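You operate a simulated robot arm through the tools that you are given. There is no shell and no other tool. Be economical: measure what you need, move in short steps, check, and stop when the job is done.

The job below is to be done with a simulated robot arm. You get a single attempt, and the scene is never put back.

Task
Put things in order on the top of the dryer. At the end: the green dosing ball stands where the short pink brush stood; the green soap cage from the top of the dryer stands where the brown cloth stood; the brown cloth stands on top of the grey dustpan; the yellow duster stands where the green soap cage stood; the short pink brush stands where the yellow duster stood; whatever was shut is shut again. Leave all else as you found it, and nothing knocked over.
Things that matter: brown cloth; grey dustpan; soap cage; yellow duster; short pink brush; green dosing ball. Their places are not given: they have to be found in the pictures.

It is judged by the outcome, as a careful person would: the job done as asked, and still so three seconds after it is handed in. It fails if anything else is knocked over, pushed out of place, dropped, spilled or broken. Flat cloth is picked up by pressing the open fingertips on it (5 to 10 N) and closing them slowly along it; thin cloth reads only 2 to 8 mm in the jaws.

Robot
A 7-joint arm with a two-finger parallel gripper, fixed in place. Base frame: the origin is at the foot of the arm, x ahead of it, y to its left, z up; the work surface is at about z = 0.85. Readings come in m, rad, newtons and seconds.
With the tool pointing down near the work surface it reaches from about 0.24 to 0.68 m from the base axis. Its first joint turns from -1.152 to 1.152 rad. Payload 2.4 kg.
The tool frame sits at the grasp point between the pads (the TCP): z along the fingers, y along the line on which they close. The tips reach 0.03 m beyond it. The gripper opens to 0.094 m. The fingers are 0.028 m wide and 0.01 m thick; the gripper's body (0.05 by 0.096 m) begins 0.055 m behind the TCP.
Orientation is told as [roll, pitch, yaw] about the base's x, y, z axes, in that order, counted from this pose: with the fingers straight down and closing along the base's y, the tool's x points along the base's -x, its y along +y and its z along -z.

Tools
- The arm moves only by the tool jog_arm. Its argument "commands" is a list of rows, each a list of 7 numbers: the closure, from 0 (fully open) to 1 (shut), then the shift along the tool's x, y, z in m, then the turn, a rotation vector about the tool's x, y, z in rad. In form: [[grip, x, y, z, ax, ay, az], ...]. A call has 1 to 10 rows; each row shifts and turns the commanded pose from where the row before left it, along the tool's axes as they then stand. Rows are played at 5 a second. More than 0.05 m and 0.15 rad between two rows, or a gripper value outside its range, and nothing of the call is played. Where a pose cannot be reached the arm comes as near as it can. A force on the tool above 40 N (or 10 N above the force at the start of the call, whichever is more), or a blocked arm, ends the call early, and 0.2 s more pass. Each finger travels about 0.153 m/s and halts on what it meets, pressing with about 42 N; the grip force reading is that of the motor and also rises with nothing between the fingers. The clock runs only during rows and for 0.2 s after the last one: add rows that do not move to give the fingers time. It gives the time, the measured TCP pose, the force on the tool (base axes), the opening and the grip force at its end, in the units of the frame above (readings bear some noise), and new pictures: "views" is both (left out), scene, wrist or none.
- Cameras (640 x 400 px; columns grow to the right, rows downward): "scene" is fixed at [0.0474, 0.4879, 1.4355]; the picture's right is [-0.60, -0.80, 0.00], its down [-0.51, 0.39, -0.77] and it looks along [0.61, -0.46, -0.64] (base axes); focal length 336 px, centre (320, 200). "wrist" rides on the gripper at [-0.037, 0, -0.058] in the tool frame; the picture's right is [0.00, -1.00, 0.00], its down [0.97, 0.00, -0.24] and it looks along [0.24, 0.00, 0.97] (tool axes); focal length 218 px, centre (320, 200).
- locate(camera, pixels): for up to 12 pixels [column, row] of the newest picture of that camera ("zoom" is the newest enlarged one), the place [x, y, z] in the base frame of the surface seen there, good to about 0.003 m. No time passes.
- enlarge(camera, box): a new picture of the part [left, top, right, bottom] of that camera's present view, enlarged. No time passes.
- sign_off(): hands the job in; it is judged then, once.

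Keep the steps short. Do not move on a guess: measure, check each grasp and each placing, and mend mistakes. In all there are 80 turns and 170 pictures (those below and enlarged ones count). Leave the gripper open and the arm clear of the work at the hand-in unless told otherwise, and finish with a single line.

The tools are called after ">>>" as name(argument=value, ...) on one line, values as JSON. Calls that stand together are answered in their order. jog_arm: Moves the arm, as the interface text tells. Its arguments: {"type":"object","properties":{"commands":{"type":"array","items":{"type":"array","items":{"type":"number"}}},"views":{"type":"string","enum":["both","scene","wrist","none"]}},"required":["commands"]} The other tools are called the same way: locate (camera, pixels) gives the place of the surface under pixels of a picture; enlarge (camera, box) takes an enlarged picture of a part of a camera's view; sign_off () hands the job in.

At the start:

```text
time_s: 0.0
tool_pos: [0.3768, 0.0225, 1.1249]
tcp_rot: [-0.001, 0.0, -0.001]
wrist_force: [-0.5, 0.2, -0.2]
width: 0.0939
grip_force: 0.0
```

scene: 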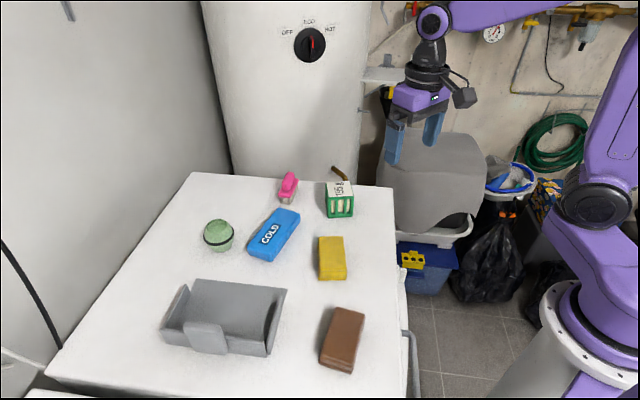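
wrist: 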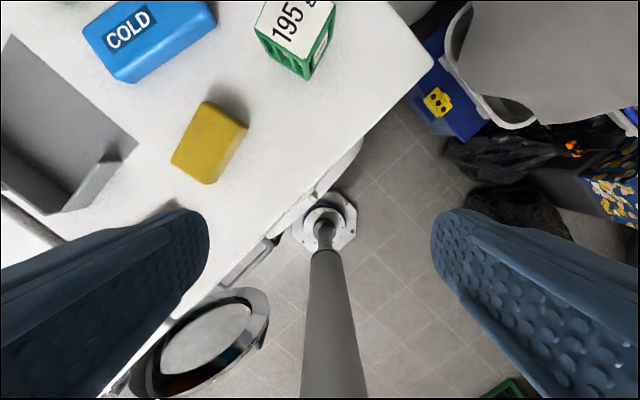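

I see the dryer top with a pink brush (288,187), soap cage (340,198), dosing ball (218,235), yellow duster (332,258), brown cloth (342,338) and dustpan (225,315). I'll enlarge the view and measure.

>>> enlarge(camera="scene", box=[140, 150, 420, 390])

>>> locate(camera="scene", pixels=[[288, 180], [340, 190], [218, 228], [332, 245], [345, 330], [230, 310], [205, 335], [340, 210], [332, 272], [335, 366], [270, 240], [300, 300]])

```text
1.67 times, centred on (280, 270) of scene
```

zoom: 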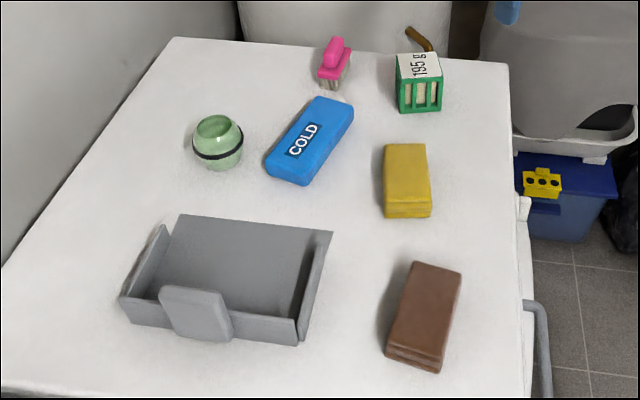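

```text
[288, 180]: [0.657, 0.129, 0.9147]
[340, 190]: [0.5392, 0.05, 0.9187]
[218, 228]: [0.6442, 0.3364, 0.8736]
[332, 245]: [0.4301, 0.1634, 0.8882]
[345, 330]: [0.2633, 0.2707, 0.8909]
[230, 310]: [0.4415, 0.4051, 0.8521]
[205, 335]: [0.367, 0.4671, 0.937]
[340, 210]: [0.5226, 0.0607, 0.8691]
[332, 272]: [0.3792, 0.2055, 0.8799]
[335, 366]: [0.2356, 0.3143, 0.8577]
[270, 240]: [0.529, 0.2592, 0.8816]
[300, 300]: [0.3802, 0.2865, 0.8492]
```

The brown cloth, duster and others are blocks. Next I measure their outlines on the enlarged picture.

>>> locate(camera="zoom", pixels=[[414, 263], [460, 273], [438, 358], [390, 346], [386, 356], [436, 371], [385, 146], [424, 146], [430, 206], [386, 207], [430, 216], [386, 217]])

>>> locate(camera="zoom", pixels=[[398, 55], [435, 53], [441, 76], [400, 79], [402, 111], [441, 108], [412, 32], [430, 46], [335, 40], [322, 77], [345, 80], [334, 88]])

>>> locate(camera="zoom", pixels=[[216, 117], [198, 133], [236, 125], [220, 143], [218, 168], [194, 148], [242, 150], [182, 216], [331, 234], [297, 342], [124, 300], [190, 288]])

>>> locate(camera="zoom", pixels=[[240, 240], [200, 270], [280, 290], [250, 320], [163, 226], [315, 270], [300, 320], [180, 250], [160, 290], [225, 300], [229, 340], [140, 322]])

```text
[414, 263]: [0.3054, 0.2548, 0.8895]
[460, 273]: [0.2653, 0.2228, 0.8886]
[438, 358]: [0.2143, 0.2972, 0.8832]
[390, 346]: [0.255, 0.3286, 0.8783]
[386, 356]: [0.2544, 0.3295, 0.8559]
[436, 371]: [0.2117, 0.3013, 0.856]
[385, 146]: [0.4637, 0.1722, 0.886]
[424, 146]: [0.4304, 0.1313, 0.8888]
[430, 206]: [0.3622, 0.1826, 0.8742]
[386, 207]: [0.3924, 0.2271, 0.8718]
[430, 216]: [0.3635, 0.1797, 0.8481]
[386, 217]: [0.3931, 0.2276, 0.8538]
```

```text
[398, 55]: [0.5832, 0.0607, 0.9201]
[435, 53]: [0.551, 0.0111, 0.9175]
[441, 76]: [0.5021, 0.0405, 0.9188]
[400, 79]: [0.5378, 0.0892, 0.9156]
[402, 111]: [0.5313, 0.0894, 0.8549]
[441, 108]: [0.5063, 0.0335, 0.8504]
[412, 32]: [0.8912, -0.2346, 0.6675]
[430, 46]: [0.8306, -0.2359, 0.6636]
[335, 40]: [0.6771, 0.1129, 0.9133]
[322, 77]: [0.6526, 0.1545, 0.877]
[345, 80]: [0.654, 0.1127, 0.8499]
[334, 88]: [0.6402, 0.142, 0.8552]
```

```text
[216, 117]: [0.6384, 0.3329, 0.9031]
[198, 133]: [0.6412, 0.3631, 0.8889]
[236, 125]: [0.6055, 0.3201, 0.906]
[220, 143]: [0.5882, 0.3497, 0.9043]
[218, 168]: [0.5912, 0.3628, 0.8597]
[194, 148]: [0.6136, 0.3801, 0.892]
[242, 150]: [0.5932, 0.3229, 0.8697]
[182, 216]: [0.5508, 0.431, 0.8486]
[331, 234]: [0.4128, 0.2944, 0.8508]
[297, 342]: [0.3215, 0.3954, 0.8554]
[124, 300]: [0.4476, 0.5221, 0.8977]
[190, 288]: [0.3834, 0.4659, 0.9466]
```

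```text
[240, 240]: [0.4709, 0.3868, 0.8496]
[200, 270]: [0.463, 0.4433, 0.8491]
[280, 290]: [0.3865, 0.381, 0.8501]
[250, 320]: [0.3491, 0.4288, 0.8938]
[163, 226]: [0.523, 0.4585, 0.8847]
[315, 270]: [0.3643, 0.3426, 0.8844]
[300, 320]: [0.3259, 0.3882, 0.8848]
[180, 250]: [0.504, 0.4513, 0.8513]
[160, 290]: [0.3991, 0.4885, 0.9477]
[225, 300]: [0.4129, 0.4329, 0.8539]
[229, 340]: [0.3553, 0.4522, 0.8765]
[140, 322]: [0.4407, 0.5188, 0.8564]
```

Measurements:
- Cloth: centre about (0.259, 0.277), 0.05 x 0.092 m, 0.04 m high, short axis about 37° from x.
- Pan: floor centre about (0.43, 0.41), handle at the rear up to z 0.947.

The cloth goes first. I move above it and begin turning.

>>> jog_arm(commands=[[0, 0.0197, 0.0424, 0.008, 0, 0, 0], [0, 0.0197, 0.0424, 0.008, 0, 0, 0], [0, 0.0197, 0.0424, 0.008, 0, 0, 0], [0, 0.0197, 0.0424, 0.008, 0, 0, 0], [0, 0.0197, 0.0424, 0.008, 0, 0, 0], [0, 0.0197, 0.0424, 0.008, 0, 0, 0], [0, 0, 0, 0, 0, 0, 0.14], [0, 0, 0, 0, 0, 0, 0.14], [0, 0, 0, 0, 0, 0, 0.14], [0, 0, 0, 0, 0, 0, 0.14]], views="none")

>>> jog_arm(commands=[[0, 0, 0, 0, 0, 0, 0.14], [0, 0, 0, 0, 0, 0, 0.14], [0, 0, 0, 0, 0, 0, 0.09], [0, 0, 0, 0, 0, 0, 0], [0, 0, 0, 0, 0, 0, 0]])

```text
time_s: 2.2
tool_pos: [0.2595, 0.2776, 1.0775]
tcp_rot: [-0.002, -0.001, -0.561]
wrist_force: [-0.1, 1.0, -0.6]
width: 0.0941
grip_force: 0.0
```

```text
time_s: 3.4
tool_pos: [0.2597, 0.2763, 1.0764]
tcp_rot: [0.001, 0.0, -0.931]
wrist_force: [0.7, -0.1, -0.3]
width: 0.0941
grip_force: 0.0
```

scene: 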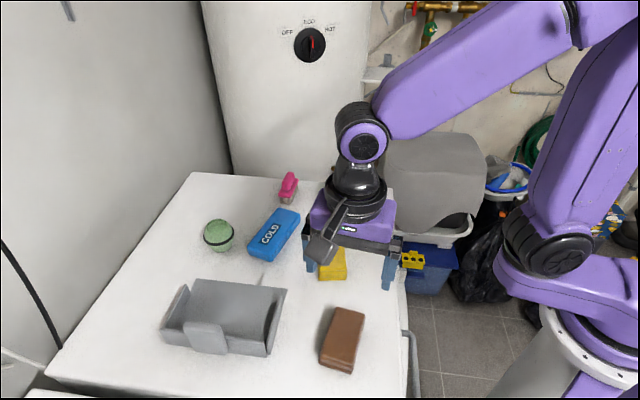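
wrist: 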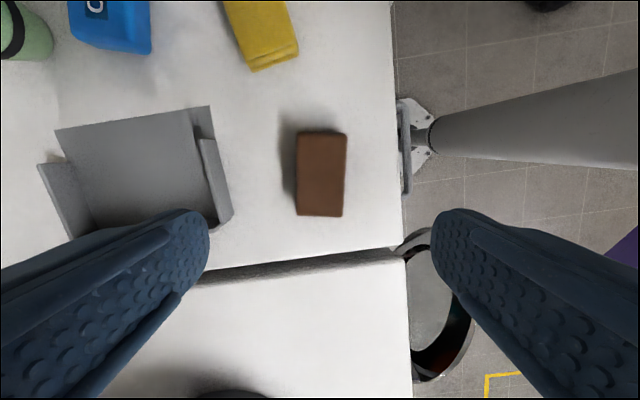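

The cloth sits almost straight in the wrist view at (321,173). I measure its edges there, and the pan as well.

>>> locate(camera="wrist", pixels=[[300, 136], [344, 136], [341, 212], [300, 211], [321, 173], [60, 135], [208, 110], [230, 215], [100, 228], [140, 160], [70, 160], [395, 170]])

```text
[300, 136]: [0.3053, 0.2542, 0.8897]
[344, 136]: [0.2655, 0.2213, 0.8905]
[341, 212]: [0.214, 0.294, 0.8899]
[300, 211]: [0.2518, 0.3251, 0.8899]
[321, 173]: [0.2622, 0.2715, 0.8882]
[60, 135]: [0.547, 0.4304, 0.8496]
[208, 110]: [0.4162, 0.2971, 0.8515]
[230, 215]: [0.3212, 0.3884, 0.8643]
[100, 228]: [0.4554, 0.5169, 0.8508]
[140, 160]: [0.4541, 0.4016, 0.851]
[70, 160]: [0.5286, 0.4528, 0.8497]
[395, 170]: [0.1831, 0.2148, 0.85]
```

Cloth centre is (0.259, 0.2737) and its top is at z 0.89. I shift 3 mm and lower to TCP z 0.90 first.

>>> jog_arm(commands=[[0, -0.0017, -0.0021, 0.044, 0, 0, 0], [0, 0, 0, 0.044, 0, 0, 0], [0, 0, 0, 0.044, 0, 0, 0], [0, 0, 0, 0.044, 0, 0, 0], [0, 0, 0, 0.016, 0, 0, 0], [0, 0, 0, 0, 0, 0, 0]], views="scene")

>>> jog_arm(commands=[[0.3, 0, 0, 0, 0, 0, 0], [0.5, 0, 0, 0, 0, 0, 0], [0.6, 0, 0, 0, 0, 0, 0], [0.7, 0, 0, 0, 0, 0, 0], [0.7, 0, 0, 0, 0, 0, 0]], views="wrist")

```text
time_s: 4.8
tool_pos: [0.2585, 0.2744, 0.8856]
tcp_rot: [0.001, 0.0, -0.927]
wrist_force: [-0.1, 0.4, -0.1]
width: 0.0943
grip_force: 0.1
```

scene: 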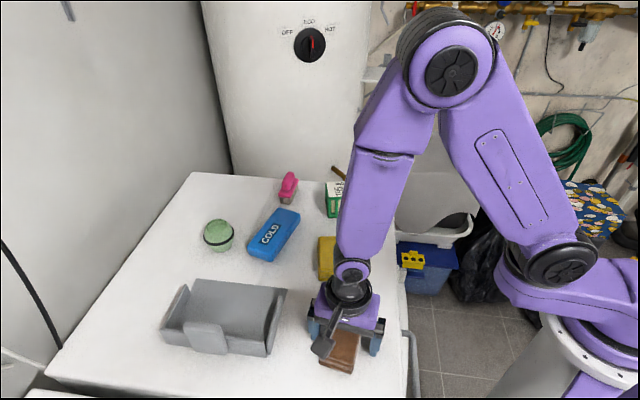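

```text
time_s: 6.0
tool_pos: [0.258, 0.2743, 0.8853]
tcp_rot: [0.0, 0.0, -0.93]
wrist_force: [0.3, 0.0, 1.3]
width: 0.0635
grip_force: 41.8
```

wrist: 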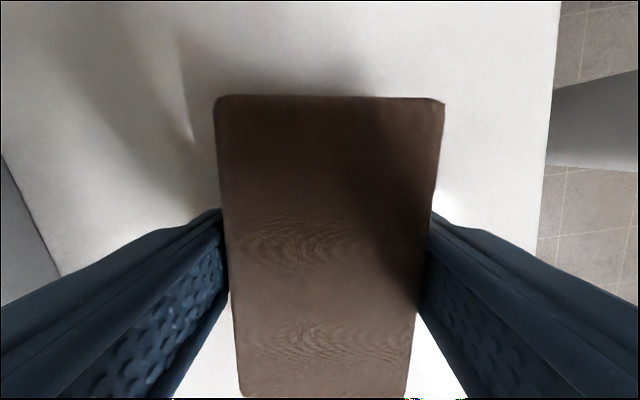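

It is gripped at width 0.0635 with 42 N. I lift it slowly and look.

>>> jog_arm(commands=[[0.7, 0, 0, -0.02, 0, 0, 0], [0.7, 0, 0, -0.03, 0, 0, 0], [0.7, 0, 0, -0.04, 0, 0, 0], [0.7, 0, 0, -0.04, 0, 0, 0], [0.7, 0, 0, 0, 0, 0, 0]])

```text
time_s: 7.2
tool_pos: [0.2587, 0.2747, 1.0154]
tcp_rot: [-0.001, 0.001, -0.93]
wrist_force: [-0.2, 0.0, 0.3]
width: 0.0634
grip_force: 41.7
```

scene: 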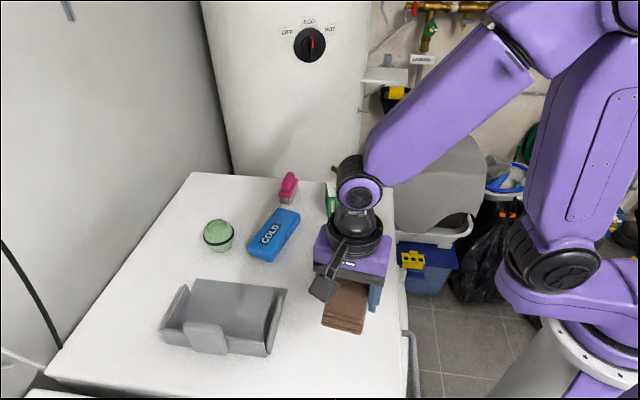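
wrist: 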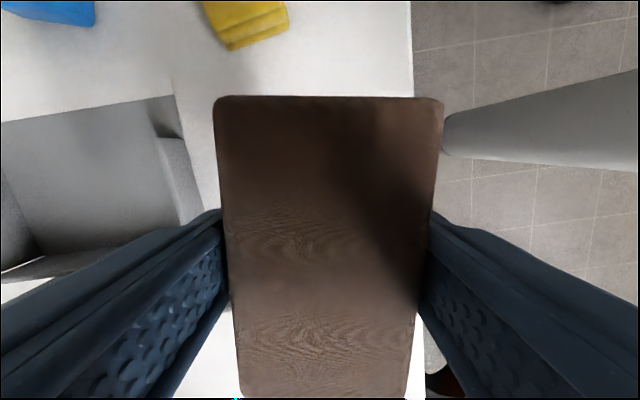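

The lift held. The pan's lip direction is about 45°, so I move over the pan floor at (0.438, 0.405) and turn +0.14.

>>> jog_arm(commands=[[0.7, -0.0006, 0.0442, 0, 0, 0, 0], [0.7, -0.0006, 0.0442, 0, 0, 0, 0], [0.7, -0.0006, 0.0442, 0, 0, 0, 0], [0.7, -0.0006, 0.0442, 0, 0, 0, 0], [0.7, -0.0006, 0.0442, 0, 0, 0, 0], [0.7, 0, 0, 0, 0, 0, -0.14], [0.7, 0, 0, 0, 0, 0, 0]])

```text
time_s: 8.8
tool_pos: [0.4369, 0.4051, 1.0142]
tcp_rot: [0.0, -0.001, -0.79]
wrist_force: [-0.3, 0.1, 0.0]
width: 0.0631
grip_force: 42.8
```

scene: 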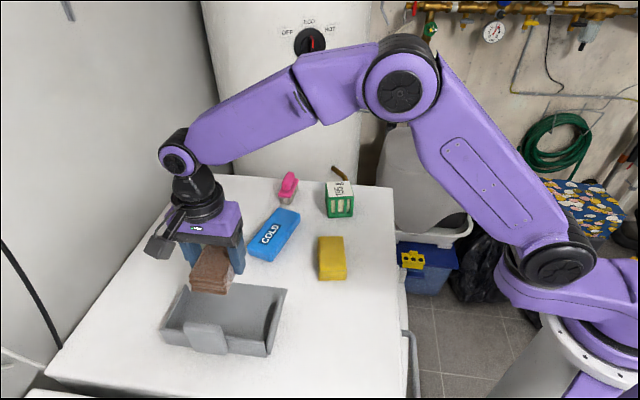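
wrist: 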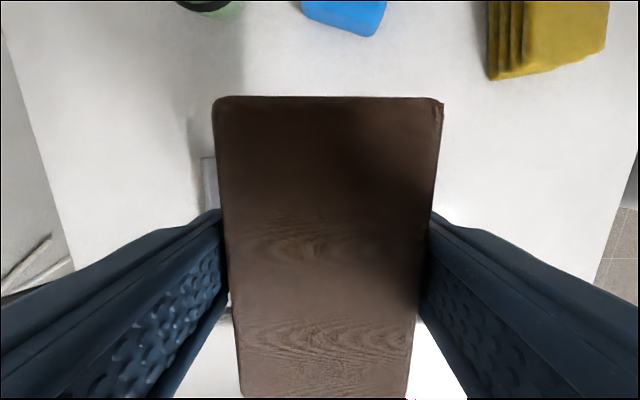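

I notice an appendage on the gripper at (158,247), on the handle's side. I measure it before lowering so that it won't touch the dustpan handle.

>>> enlarge(camera="scene", box=[130, 170, 310, 370])

>>> locate(camera="scene", pixels=[[157, 248], [150, 252], [165, 257], [170, 238], [178, 217], [208, 328], [196, 326], [220, 326], [215, 250], [238, 258], [192, 262]])

```text
2.00 times, centred on (220, 270) of scene
```

zoom: 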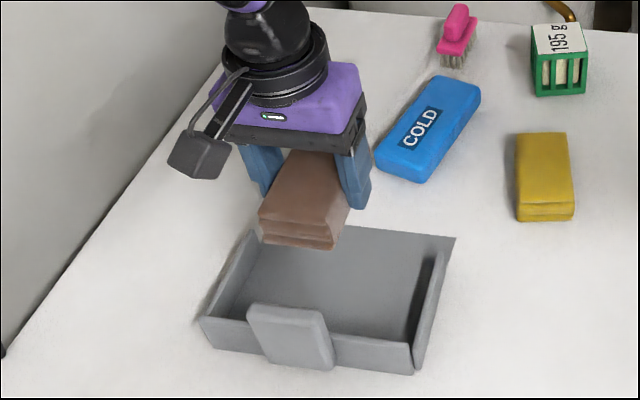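

```text
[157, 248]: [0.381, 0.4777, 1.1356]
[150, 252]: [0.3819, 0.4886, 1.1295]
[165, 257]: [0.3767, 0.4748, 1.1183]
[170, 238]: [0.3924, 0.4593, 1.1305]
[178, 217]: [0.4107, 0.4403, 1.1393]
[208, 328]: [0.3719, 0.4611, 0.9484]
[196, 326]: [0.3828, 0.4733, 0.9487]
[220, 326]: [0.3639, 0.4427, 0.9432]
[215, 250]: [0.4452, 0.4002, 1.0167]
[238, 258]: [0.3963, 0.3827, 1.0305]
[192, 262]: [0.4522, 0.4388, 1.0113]
```

The appendage's bottom is 0.10 m above the TCP, so at placing height it clears the handle (0.985 against 0.948). I lower to TCP about 0.89, then look.

>>> jog_arm(commands=[[0.7, 0, 0, 0.04, 0, 0, 0], [0.7, 0, 0, 0.04, 0, 0, 0], [0.7, 0, 0, 0.03, 0, 0, 0], [0.7, 0, 0, 0.014, 0, 0, 0], [0.7, 0, 0, 0, 0, 0, 0]], views="scene")

```text
time_s: 10.0
tool_pos: [0.4375, 0.4046, 0.8904]
tcp_rot: [0.001, 0.001, -0.788]
wrist_force: [0.0, -1.4, -1.0]
width: 0.0634
grip_force: 42.0
```

scene: 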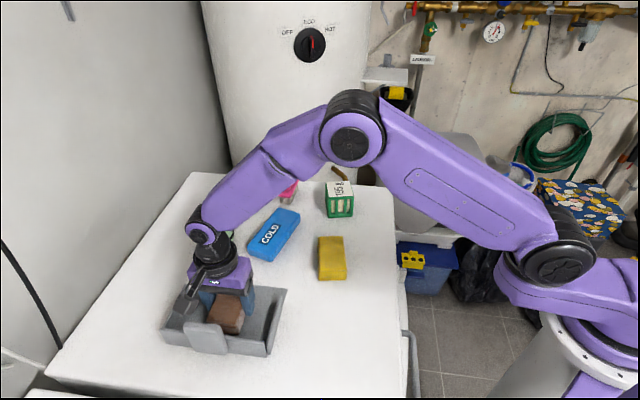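

It looks well inside the pan. I go 3 mm lower, open, rise and look.

>>> jog_arm(commands=[[0.7, 0, 0, 0.003, 0, 0, 0], [0.3, 0, 0, 0, 0, 0, 0], [0.15, 0, 0, 0, 0, 0, 0], [0.05, 0, 0, 0, 0, 0, 0], [0.05, 0, 0, -0.03, 0, 0, 0], [0, 0, 0, -0.04, 0, 0, 0], [0, 0, 0, -0.045, 0, 0, 0], [0, 0, 0, -0.045, 0, 0, 0], [0, 0, 0, 0, 0, 0, 0]])

```text
time_s: 12.0
tool_pos: [0.438, 0.4052, 1.0479]
tcp_rot: [0.0, -0.001, -0.79]
wrist_force: [-0.2, -0.6, 0.1]
width: 0.0942
grip_force: 0.2
```

scene: 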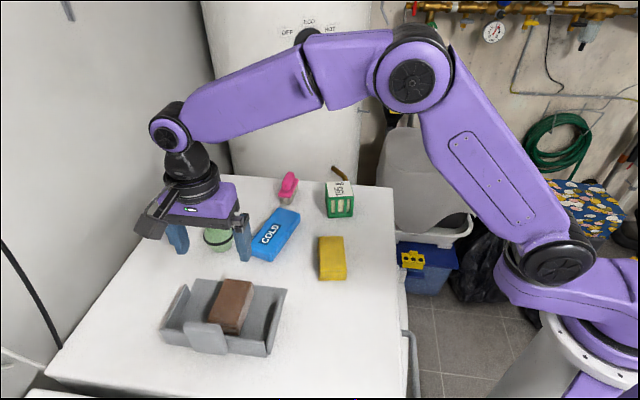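
wrist: 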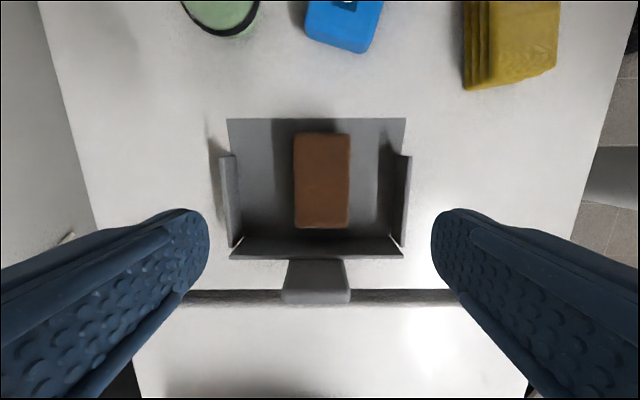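

The cloth lies in the pan. Next is the cage, top centre about (0.543, 0.050), sides at 57°/149°. I move above it and turn to yaw -0.576.

>>> jog_arm(commands=[[0, -0.0408, -0.0219, 0, 0, 0, 0], [0, -0.0408, -0.0219, 0, 0, 0, 0], [0, -0.0408, -0.0219, 0, 0, 0, 0], [0, -0.0408, -0.0219, 0, 0, 0, 0], [0, -0.0408, -0.0219, 0, 0, 0, 0], [0, -0.0408, -0.0219, 0, 0, 0, 0], [0, -0.0408, -0.0219, 0, 0, 0, 0], [0, -0.0408, -0.0219, 0, 0, 0, 0], [0, 0, 0, 0, 0, 0, -0.107], [0, 0, 0, 0, 0, 0, -0.107]], views="none")

>>> jog_arm(commands=[[0, 0, 0, 0, 0, 0, 0]])

```text
time_s: 14.2
tool_pos: [0.5445, 0.05, 1.0471]
tcp_rot: [-0.001, 0.001, -0.573]
wrist_force: [-0.2, 0.1, -0.5]
width: 0.0941
grip_force: 0.1
```

```text
time_s: 14.6
tool_pos: [0.5439, 0.0497, 1.0479]
tcp_rot: [0.001, 0.001, -0.576]
wrist_force: [-0.3, 0.0, 0.0]
width: 0.0943
grip_force: 0.1
```

scene: 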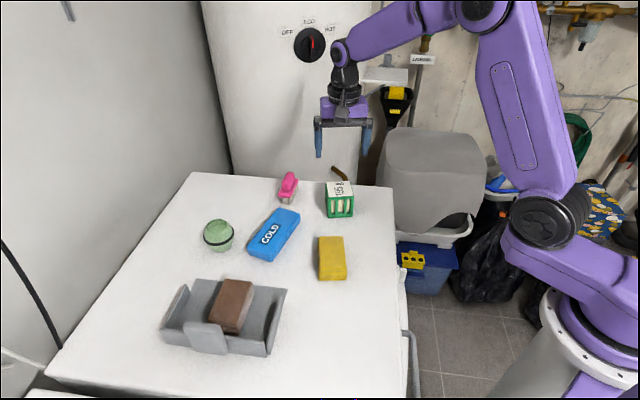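
wrist: 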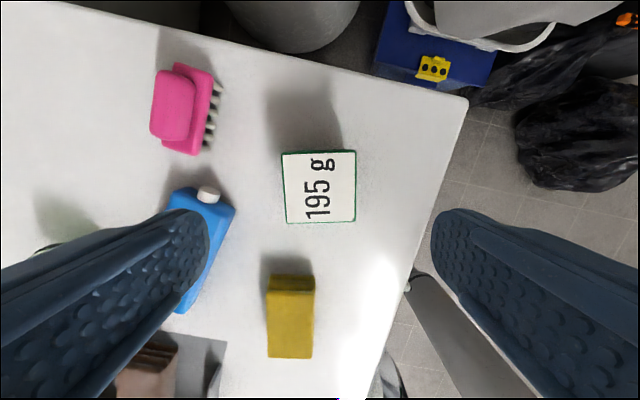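

Good view. I measure the cage, the brush and the duster from here.

>>> locate(camera="wrist", pixels=[[283, 156], [354, 152], [354, 219], [288, 222], [320, 187], [173, 66], [211, 75], [198, 154], [164, 144], [178, 74], [190, 80], [170, 135]])

>>> locate(camera="wrist", pixels=[[267, 290], [313, 290], [311, 357], [268, 357], [290, 320], [269, 277], [313, 277], [205, 110], [172, 100], [155, 105], [193, 105], [215, 110]])

>>> enlarge(camera="wrist", box=[110, 30, 270, 180])

```text
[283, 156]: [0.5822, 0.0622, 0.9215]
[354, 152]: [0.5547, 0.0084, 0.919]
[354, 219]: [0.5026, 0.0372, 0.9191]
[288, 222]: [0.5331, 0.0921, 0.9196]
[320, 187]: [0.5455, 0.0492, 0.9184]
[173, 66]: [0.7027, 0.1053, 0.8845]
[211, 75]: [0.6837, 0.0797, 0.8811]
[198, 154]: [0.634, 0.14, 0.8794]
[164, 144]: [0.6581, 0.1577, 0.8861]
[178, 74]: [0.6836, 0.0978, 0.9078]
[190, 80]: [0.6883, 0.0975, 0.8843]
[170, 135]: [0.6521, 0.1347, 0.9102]
```

```text
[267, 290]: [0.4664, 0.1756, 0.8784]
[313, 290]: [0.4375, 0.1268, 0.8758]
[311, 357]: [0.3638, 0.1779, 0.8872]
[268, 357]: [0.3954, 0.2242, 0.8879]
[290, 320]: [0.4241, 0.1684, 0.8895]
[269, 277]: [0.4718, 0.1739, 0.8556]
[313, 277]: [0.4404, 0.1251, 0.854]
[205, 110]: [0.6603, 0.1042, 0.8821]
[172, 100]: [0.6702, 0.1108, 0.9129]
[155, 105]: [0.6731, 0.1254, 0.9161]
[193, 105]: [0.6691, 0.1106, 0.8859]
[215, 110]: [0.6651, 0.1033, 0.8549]
```

```text
2.67 times, centred on (190, 105) of wrist
```

zoom: 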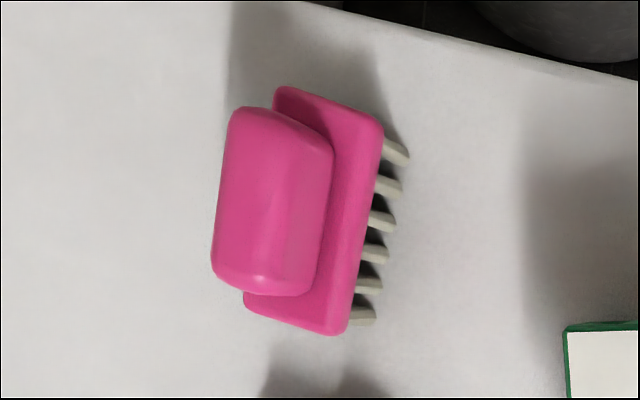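

Cage centre is (0.543, 0.050), top 0.919, side direction about 61°. I trim the yaw by 0.06 and lower to TCP 0.892, then close gently.

>>> jog_arm(commands=[[0, 0, 0, 0.04, 0, 0, -0.06], [0, 0, 0, 0.04, 0, 0, 0], [0, 0, 0, 0.04, 0, 0, 0], [0, 0, 0, 0.036, 0, 0, 0], [0, 0, 0, 0, 0, 0, 0]], views="wrist")

>>> jog_arm(commands=[[0.2, 0, 0, 0, 0, 0, 0], [0.35, 0, 0, 0, 0, 0, 0], [0.5, 0, 0, 0, 0, 0, 0], [0.6, 0, 0, 0, 0, 0, 0], [0.6, 0, 0, 0, 0, 0, 0]], views="wrist")

```text
time_s: 15.8
tool_pos: [0.5434, 0.0492, 0.8906]
tcp_rot: [-0.001, -0.001, -0.514]
wrist_force: [-0.4, 0.3, -0.2]
width: 0.0942
grip_force: 0.1
```

wrist: 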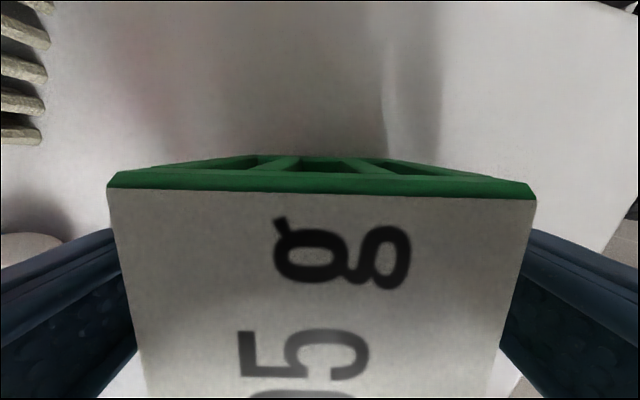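

```text
time_s: 17.0
tool_pos: [0.5432, 0.0496, 0.8923]
tcp_rot: [0.0, -0.001, -0.517]
wrist_force: [-0.1, 0.7, 0.6]
width: 0.0685
grip_force: 41.8
```

wrist: 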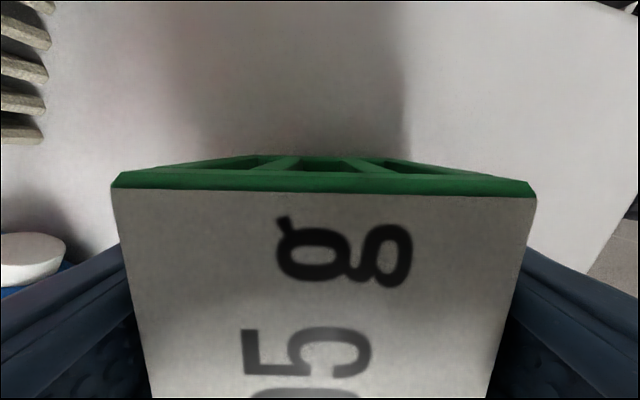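

Held at width 0.0685. I lift and check.

>>> jog_arm(commands=[[0.6, 0, 0, -0.02, 0, 0, 0], [0.6, 0, 0, -0.04, 0, 0, 0], [0.6, 0, 0, -0.04, 0, 0, 0], [0.6, 0, 0, -0.03, 0, 0, 0], [0.6, 0, 0, 0, 0, 0, 0]])

```text
time_s: 18.2
tool_pos: [0.5439, 0.0507, 1.0215]
tcp_rot: [-0.001, 0.002, -0.515]
wrist_force: [-0.1, -0.3, -2.7]
width: 0.0684
grip_force: 41.8
```

scene: 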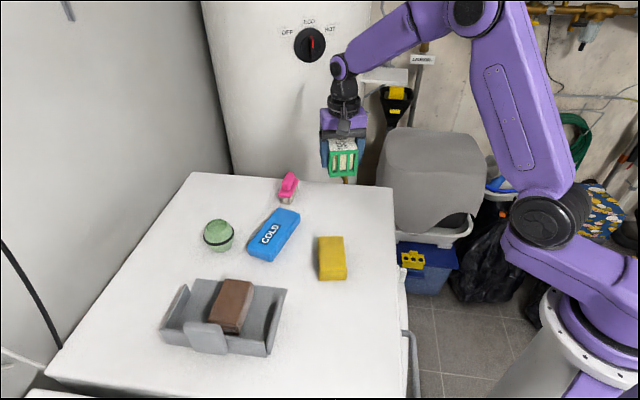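
wrist: 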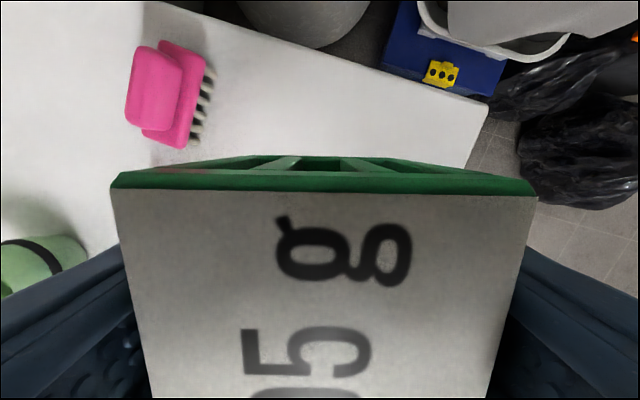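

Lifted cleanly. I carry the cage to the cloth's old place at (0.259, 0.274).

>>> jog_arm(commands=[[0.6, 0.0447, 0.0068, 0, 0, 0, 0], [0.6, 0.0447, 0.0068, 0, 0, 0, 0], [0.6, 0.0447, 0.0068, 0, 0, 0, 0], [0.6, 0.0447, 0.0068, 0, 0, 0, 0], [0.6, 0.0447, 0.0068, 0, 0, 0, 0], [0.6, 0.0447, 0.0068, 0, 0, 0, 0], [0.6, 0.0447, 0.0068, 0, 0, 0, 0], [0.6, 0.0447, 0.0068, 0, 0, 0, 0], [0.6, 0, 0, 0, 0, 0, 0]], views="scene")

```text
time_s: 20.2
tool_pos: [0.2591, 0.2714, 1.0204]
tcp_rot: [0.0, -0.001, -0.517]
wrist_force: [0.8, -1.0, -1.9]
width: 0.0683
grip_force: 42.2
```

scene: 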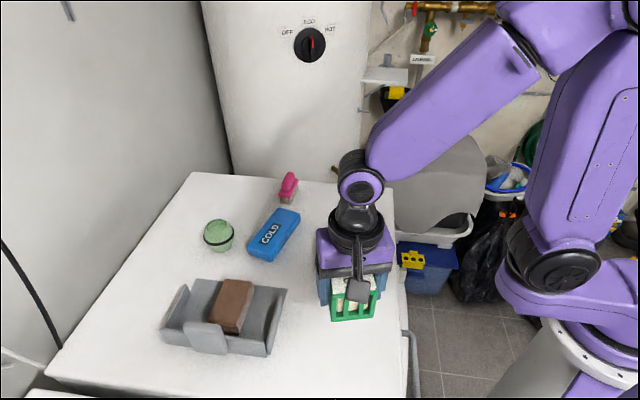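

>>> jog_arm(commands=[[0.6, 0.0013, 0.0022, 0.04, 0, 0, 0], [0.6, 0, 0, 0.04, 0, 0, 0], [0.6, 0, 0, 0.03, 0, 0, 0], [0.6, 0, 0, 0.014, 0, 0, 0], [0.6, 0, 0, 0.003, 0, 0, 0], [0.6, 0, 0, 0, 0, 0, 0]], views="scene")

```text
time_s: 21.6
tool_pos: [0.2589, 0.2771, 0.8941]
tcp_rot: [-0.001, 0.001, -0.517]
wrist_force: [0.0, 0.1, -2.2]
width: 0.068
grip_force: 41.9
```

scene: 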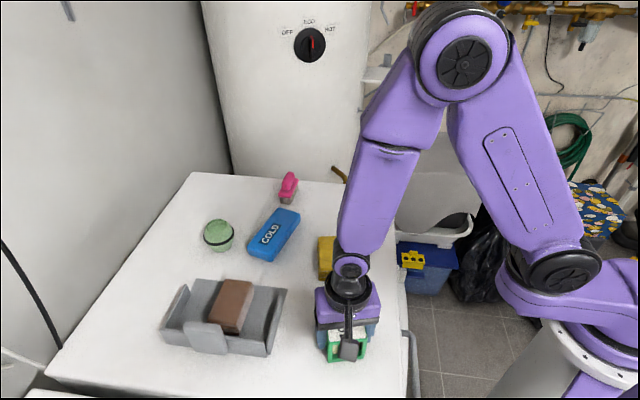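

Close to target. I lower 2 mm, open and rise.

>>> jog_arm(commands=[[0.6, -0.001, -0.0015, 0.002, 0, 0, 0], [0.3, 0, 0, 0, 0, 0, 0], [0.1, 0, 0, 0, 0, 0, 0], [0, 0, 0, 0, 0, 0, 0], [0, 0, 0, -0.03, 0, 0, 0], [0, 0, 0, -0.04, 0, 0, 0], [0, 0, 0, -0.045, 0, 0, 0], [0, 0, 0, -0.045, 0, 0, 0], [0, 0, 0, 0, 0, 0, 0]])

```text
time_s: 23.6
tool_pos: [0.2581, 0.2747, 1.0527]
tcp_rot: [0.0, -0.001, -0.517]
wrist_force: [0.3, -0.2, 0.1]
width: 0.0939
grip_force: 0.2
```

scene: 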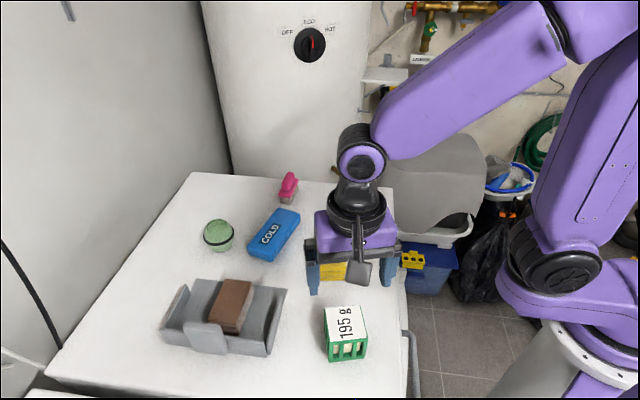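
wrist: 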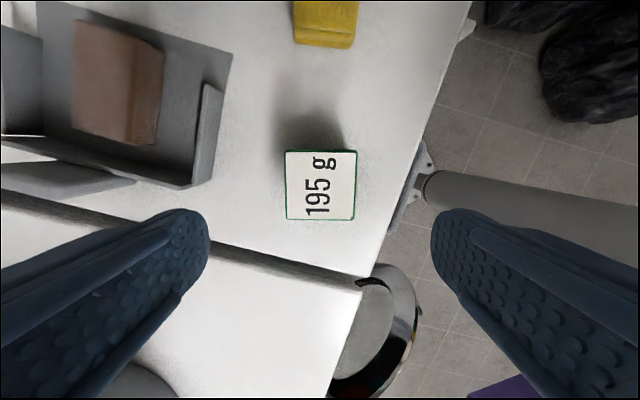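

The cage is placed. Next is the duster, centre about (0.418, 0.175), short axis about 56.5°. I move above it and turn to yaw -0.585.

>>> jog_arm(commands=[[0, -0.047, -0.0019, 0, 0, 0, 0], [0, -0.047, -0.0019, 0, 0, 0, 0], [0, -0.047, -0.0019, 0, 0, 0, 0], [0, -0.047, -0.0019, 0, 0, 0, 0.068], [0, 0, 0, 0, 0, 0, 0], [0, 0, 0, 0, 0, 0, 0]], views="wrist")

>>> locate(camera="scene", pixels=[[325, 308], [359, 306], [366, 334], [329, 341]])

```text
time_s: 25.0
tool_pos: [0.4202, 0.1737, 1.0528]
tcp_rot: [0.0, -0.001, -0.584]
wrist_force: [-0.3, -0.8, 0.9]
width: 0.0939
grip_force: 0.0
```

wrist: 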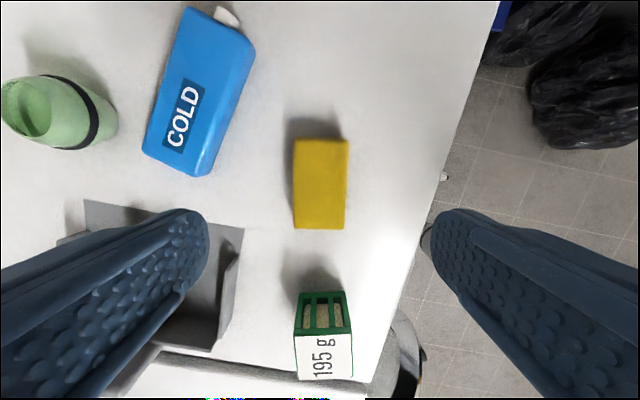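

```text
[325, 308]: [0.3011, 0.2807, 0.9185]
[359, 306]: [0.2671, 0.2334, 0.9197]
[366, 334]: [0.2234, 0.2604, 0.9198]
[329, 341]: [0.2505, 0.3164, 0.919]
```

The cage is at (0.2605, 0.2727), on target. I check the duster and ball outlines in this wrist view.

>>> locate(camera="wrist", pixels=[[294, 140], [347, 140], [344, 228], [295, 228], [320, 185], [5, 90], [45, 85], [30, 105], [35, 138], [116, 115], [80, 85], [75, 148]])

```text
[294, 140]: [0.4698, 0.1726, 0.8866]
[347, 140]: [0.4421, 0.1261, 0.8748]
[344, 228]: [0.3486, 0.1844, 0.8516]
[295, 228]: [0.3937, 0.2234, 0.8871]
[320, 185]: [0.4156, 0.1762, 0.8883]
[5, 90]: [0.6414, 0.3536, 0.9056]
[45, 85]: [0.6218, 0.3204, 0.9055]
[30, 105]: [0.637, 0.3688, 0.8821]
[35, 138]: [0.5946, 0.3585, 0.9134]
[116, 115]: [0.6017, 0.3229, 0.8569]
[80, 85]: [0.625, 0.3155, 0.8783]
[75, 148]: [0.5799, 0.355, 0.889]
```

Duster centre is (0.417, 0.175), top 0.888. I lower to TCP 0.885 and close.

>>> jog_arm(commands=[[0, 0.003, -0.0005, 0.045, 0, 0, 0], [0, 0, 0, 0.045, 0, 0, 0], [0, 0, 0, 0.045, 0, 0, 0], [0, 0, 0, 0.032, 0, 0, 0], [0, 0, 0, 0, 0, 0, 0], [0.3, 0, 0, 0, 0, 0, 0], [0.5, 0, 0, 0, 0, 0, 0], [0.7, 0, 0, 0, 0, 0, 0], [0.7, 0, 0, 0, 0, 0, 0], [0.7, 0, 0, 0, 0, 0, 0]], views="wrist")

>>> jog_arm(commands=[[0.7, 0, 0, -0.02, 0, 0, 0], [0.7, 0, 0, -0.03, 0, 0, 0], [0.7, 0, 0, -0.04, 0, 0, 0], [0.7, 0, 0, -0.04, 0, 0, 0], [0.7, 0, 0, 0, 0, 0, 0]])

```text
time_s: 27.2
tool_pos: [0.4149, 0.175, 0.8853]
tcp_rot: [0.0, -0.001, -0.585]
wrist_force: [0.4, 0.4, 0.7]
width: 0.0635
grip_force: 42.0
```

wrist: 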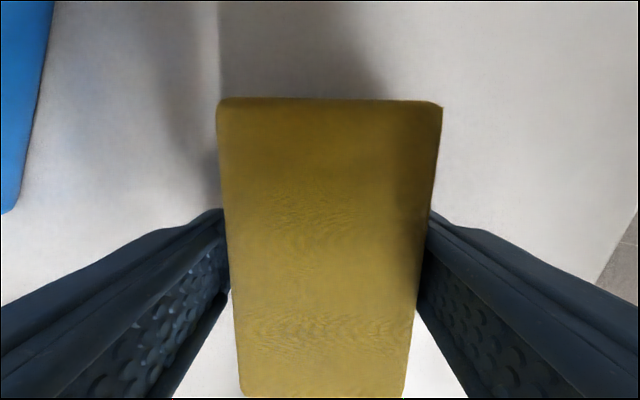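

```text
time_s: 28.4
tool_pos: [0.4161, 0.1746, 1.0159]
tcp_rot: [-0.001, 0.001, -0.582]
wrist_force: [0.3, -0.1, -0.5]
width: 0.0634
grip_force: 41.6
```

scene: 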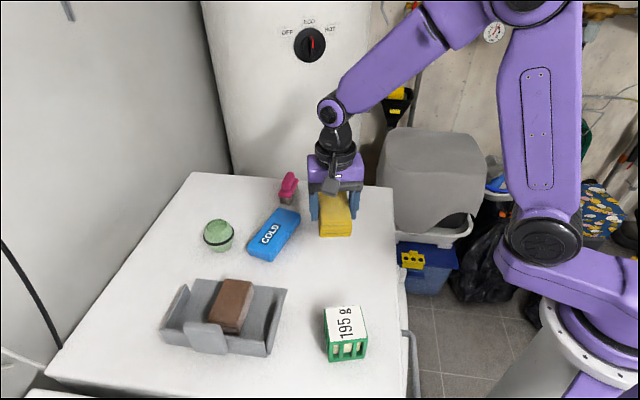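
wrist: 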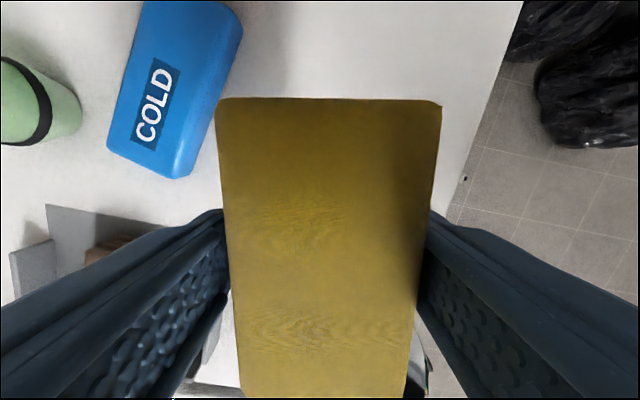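

Lifted. I carry it to the cage's old place at (0.543, 0.050) and lower to just above the surface.

>>> jog_arm(commands=[[0.7, -0.0437, -0.0085, 0, 0, 0, 0], [0.7, -0.0437, -0.0085, 0, 0, 0, 0], [0.7, -0.0437, -0.0085, 0, 0, 0, 0], [0.7, -0.0437, -0.0085, 0, 0, 0, 0], [0.7, 0, 0, 0, 0, 0, 0], [0.7, 0, 0, 0.04, 0, 0, 0], [0.7, 0, 0, 0.04, 0, 0, 0], [0.7, 0, 0, 0.03, 0, 0, 0], [0.7, 0, 0, 0.015, 0, 0, 0], [0.7, 0, 0, 0, 0, 0, 0]], views="scene")

```text
time_s: 30.6
tool_pos: [0.5434, 0.0516, 0.8909]
tcp_rot: [0.0, -0.001, -0.584]
wrist_force: [-0.6, 0.6, -0.5]
width: 0.0632
grip_force: 41.7
```

scene: 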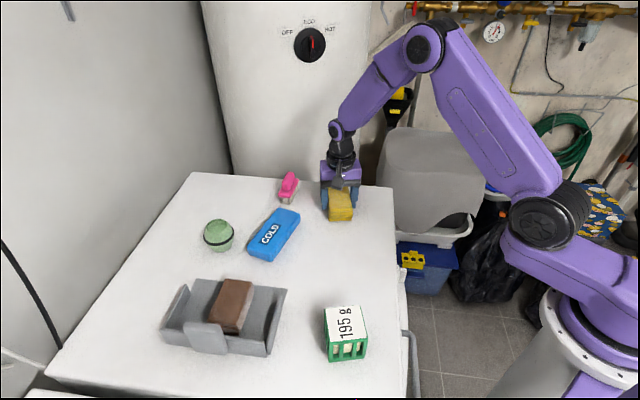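

On target. I lower 4 mm, open and rise.

>>> jog_arm(commands=[[0.7, 0, 0, 0.004, 0, 0, 0], [0.4, 0, 0, 0, 0, 0, 0], [0.15, 0, 0, 0, 0, 0, 0], [0, 0, 0, 0, 0, 0, 0], [0, 0, 0, -0.03, 0, 0, 0], [0, 0, 0, -0.04, 0, 0, 0], [0, 0, 0, -0.045, 0, 0, 0], [0, 0, 0, -0.045, 0, 0, 0], [0, 0, 0, 0, 0, 0, 0]])

```text
time_s: 32.6
tool_pos: [0.545, 0.0506, 1.0467]
tcp_rot: [0.002, 0.001, -0.584]
wrist_force: [-0.1, -0.5, 0.7]
width: 0.0942
grip_force: 0.1
```

scene: 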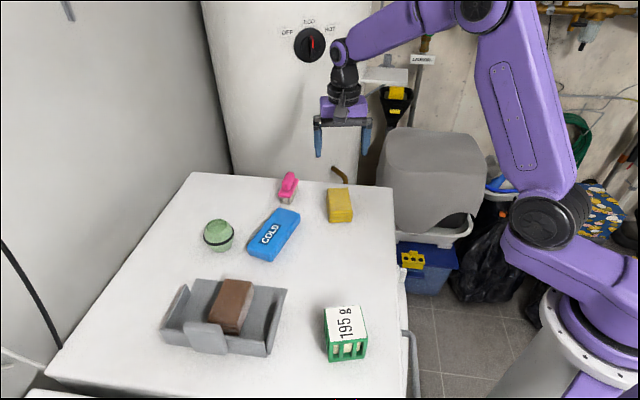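
wrist: 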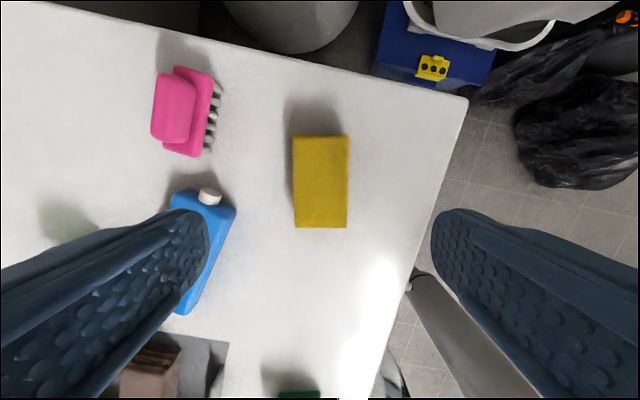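

The duster is placed. Now the brush at around (0.668, 0.120), near the reach limit. I move most of the way above it and turn to about yaw -0.86.

>>> jog_arm(commands=[[0, -0.0201, 0.039, 0, 0, 0, 0], [0, -0.0201, 0.039, 0, 0, 0, 0], [0, -0.0201, 0.039, 0, 0, 0, 0], [0, 0, 0, 0, 0, 0, 0.14], [0, 0, 0, 0, 0, 0, 0.14], [0, 0, 0, 0, 0, 0, 0], [0, 0, 0, 0, 0, 0, 0]])

```text
time_s: 34.2
tool_pos: [0.6585, 0.116, 1.0466]
tcp_rot: [-0.001, 0.0, -0.864]
wrist_force: [0.1, -0.5, 0.4]
width: 0.0942
grip_force: 0.1
```

scene: 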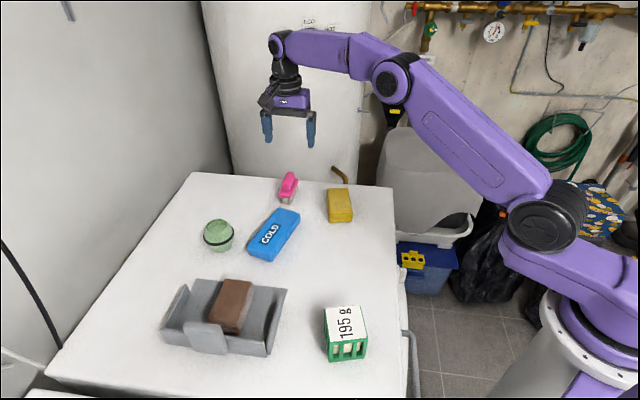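
wrist: 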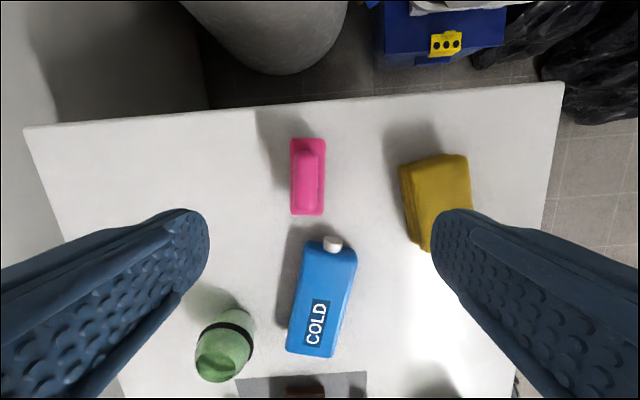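

Good alignment. I measure the brush, the ball and the blue bottle here.

>>> locate(camera="wrist", pixels=[[292, 140], [324, 140], [323, 214], [292, 214], [308, 177], [300, 152], [318, 205], [332, 238], [220, 350], [197, 350], [250, 320], [215, 378]])

>>> enlarge(camera="wrist", box=[180, 120, 380, 390])

```text
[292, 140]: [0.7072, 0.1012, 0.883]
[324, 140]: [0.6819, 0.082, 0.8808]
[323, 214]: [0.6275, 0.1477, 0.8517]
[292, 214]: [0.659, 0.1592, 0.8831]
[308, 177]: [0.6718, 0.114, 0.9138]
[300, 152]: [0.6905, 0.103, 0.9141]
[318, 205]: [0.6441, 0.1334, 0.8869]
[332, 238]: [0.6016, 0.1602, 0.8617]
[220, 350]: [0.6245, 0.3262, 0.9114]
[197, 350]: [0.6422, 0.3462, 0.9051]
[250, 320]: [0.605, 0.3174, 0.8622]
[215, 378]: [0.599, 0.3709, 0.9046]
```

```text
1.48 times, centred on (280, 255) of wrist
```

zoom: 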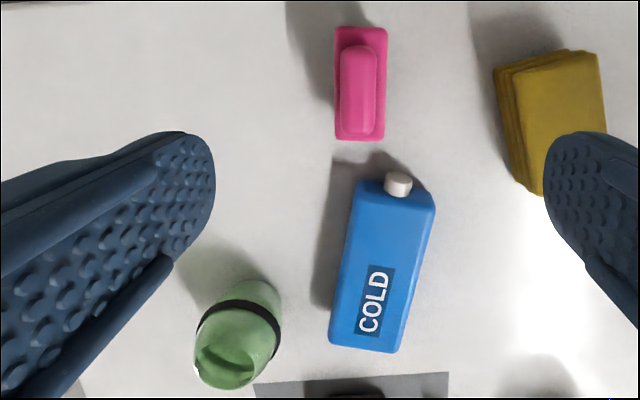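

Brush plate centre is (0.6705, 0.1206), 0.032 x 0.075 m, top at 0.915. I shift over it and lower part way, checking reach.

>>> jog_arm(commands=[[0, -0.0043, 0.0121, 0, 0, 0, 0.02], [0, 0, 0, 0.04, 0, 0, 0], [0, 0, 0, 0.04, 0, 0, 0], [0, 0, 0, 0.03, 0, 0, 0], [0, 0, 0, 0, 0, 0, 0]])

```text
time_s: 35.4
tool_pos: [0.6704, 0.1201, 0.937]
tcp_rot: [0.001, 0.0, -0.883]
wrist_force: [-0.4, -0.2, -0.4]
width: 0.0941
grip_force: 0.1
```

scene: 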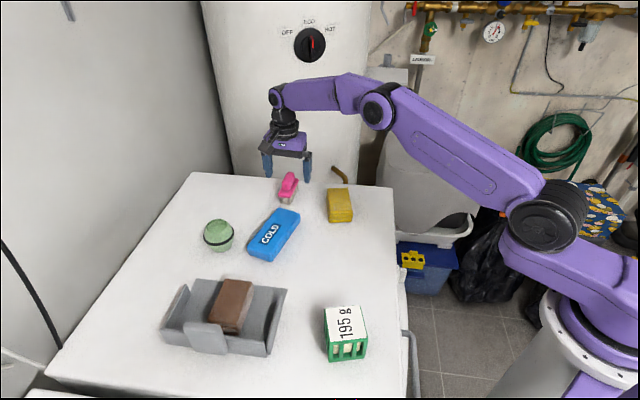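
wrist: 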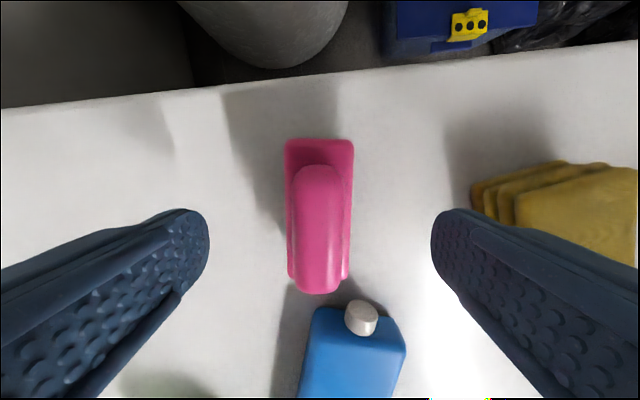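

Centred and reachable. I lower to TCP 0.892 and close.

>>> jog_arm(commands=[[0, 0, 0, 0.03, 0, 0, 0], [0, 0, 0, 0.015, 0, 0, 0], [0.2, 0, 0, 0, 0, 0, 0], [0.4, 0, 0, 0, 0, 0, 0], [0.6, 0, 0, 0, 0, 0, 0], [0.75, 0, 0, 0, 0, 0, 0], [0.85, 0, 0, 0, 0, 0, 0], [0.85, 0, 0, 0, 0, 0, 0], [0.85, 0, 0, 0, 0, 0, 0]])

```text
time_s: 37.4
tool_pos: [0.6707, 0.12, 0.8918]
tcp_rot: [0.001, -0.001, -0.884]
wrist_force: [-0.8, -0.5, -0.3]
width: 0.0348
grip_force: 42.0
```

scene: 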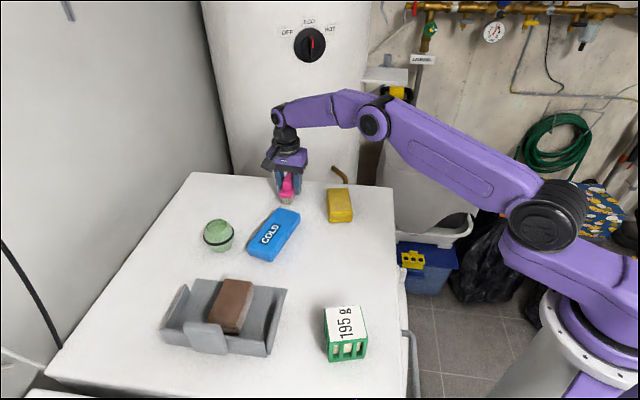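
wrist: 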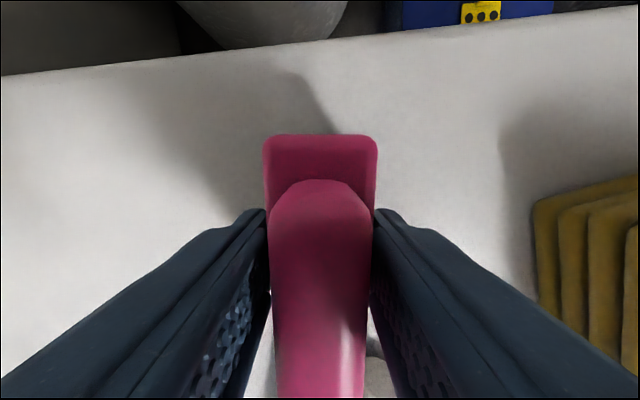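

Held at 0.035. I lift.

>>> jog_arm(commands=[[0.85, 0, 0, -0.02, 0, 0, 0], [0.85, 0, 0, -0.03, 0, 0, 0], [0.85, 0, 0, -0.04, 0, 0, 0], [0.85, 0, 0, -0.03, 0, 0, 0], [0.85, 0, 0, 0, 0, 0, 0]], views="scene")

>>> jog_arm(commands=[[0.85, 0.0339, -0.0269, 0, 0, 0, 0], [0.85, 0.0339, -0.0269, 0, 0, 0, 0], [0.85, 0.0339, -0.0269, 0, 0, 0, 0], [0.85, 0.0339, -0.0269, 0, 0, 0, 0], [0.85, 0.0339, -0.0269, 0, 0, 0, 0], [0.85, 0.0339, -0.0269, 0, 0, 0, 0], [0.85, 0, 0, 0, 0, 0, 0], [0.85, 0, 0, 0, 0, 0, 0]])

```text
time_s: 38.6
tool_pos: [0.6694, 0.1191, 1.0124]
tcp_rot: [0.001, 0.001, -0.884]
wrist_force: [-0.7, 1.4, 0.0]
width: 0.035
grip_force: 42.4
```

scene: 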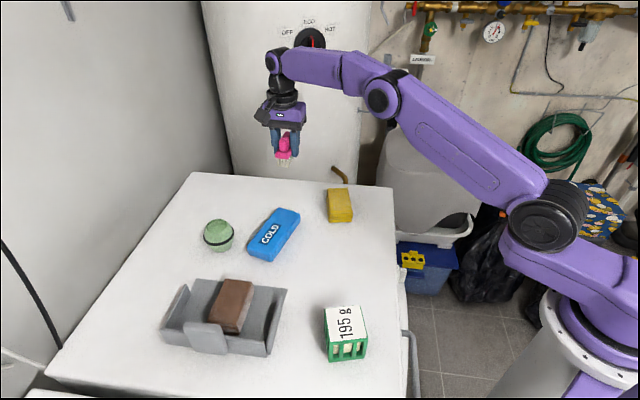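

```text
time_s: 40.4
tool_pos: [0.4159, 0.1751, 1.0124]
tcp_rot: [0.0, 0.002, -0.885]
wrist_force: [-0.2, -0.1, -1.3]
width: 0.0349
grip_force: 42.0
```

scene: 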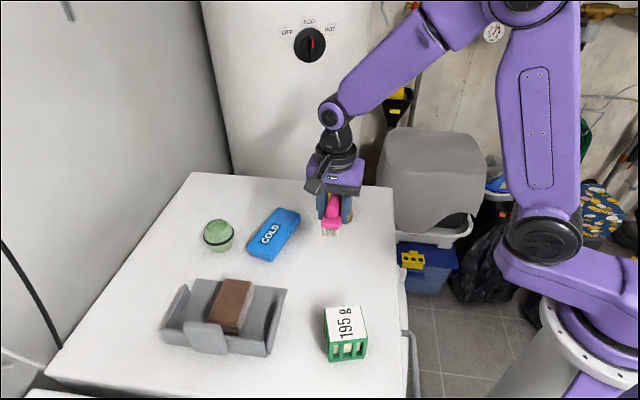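
wrist: 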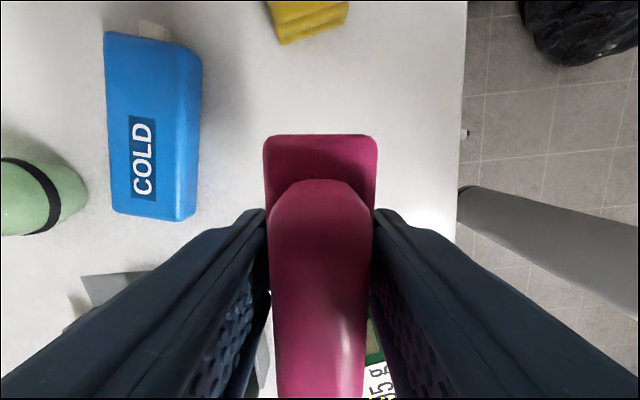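

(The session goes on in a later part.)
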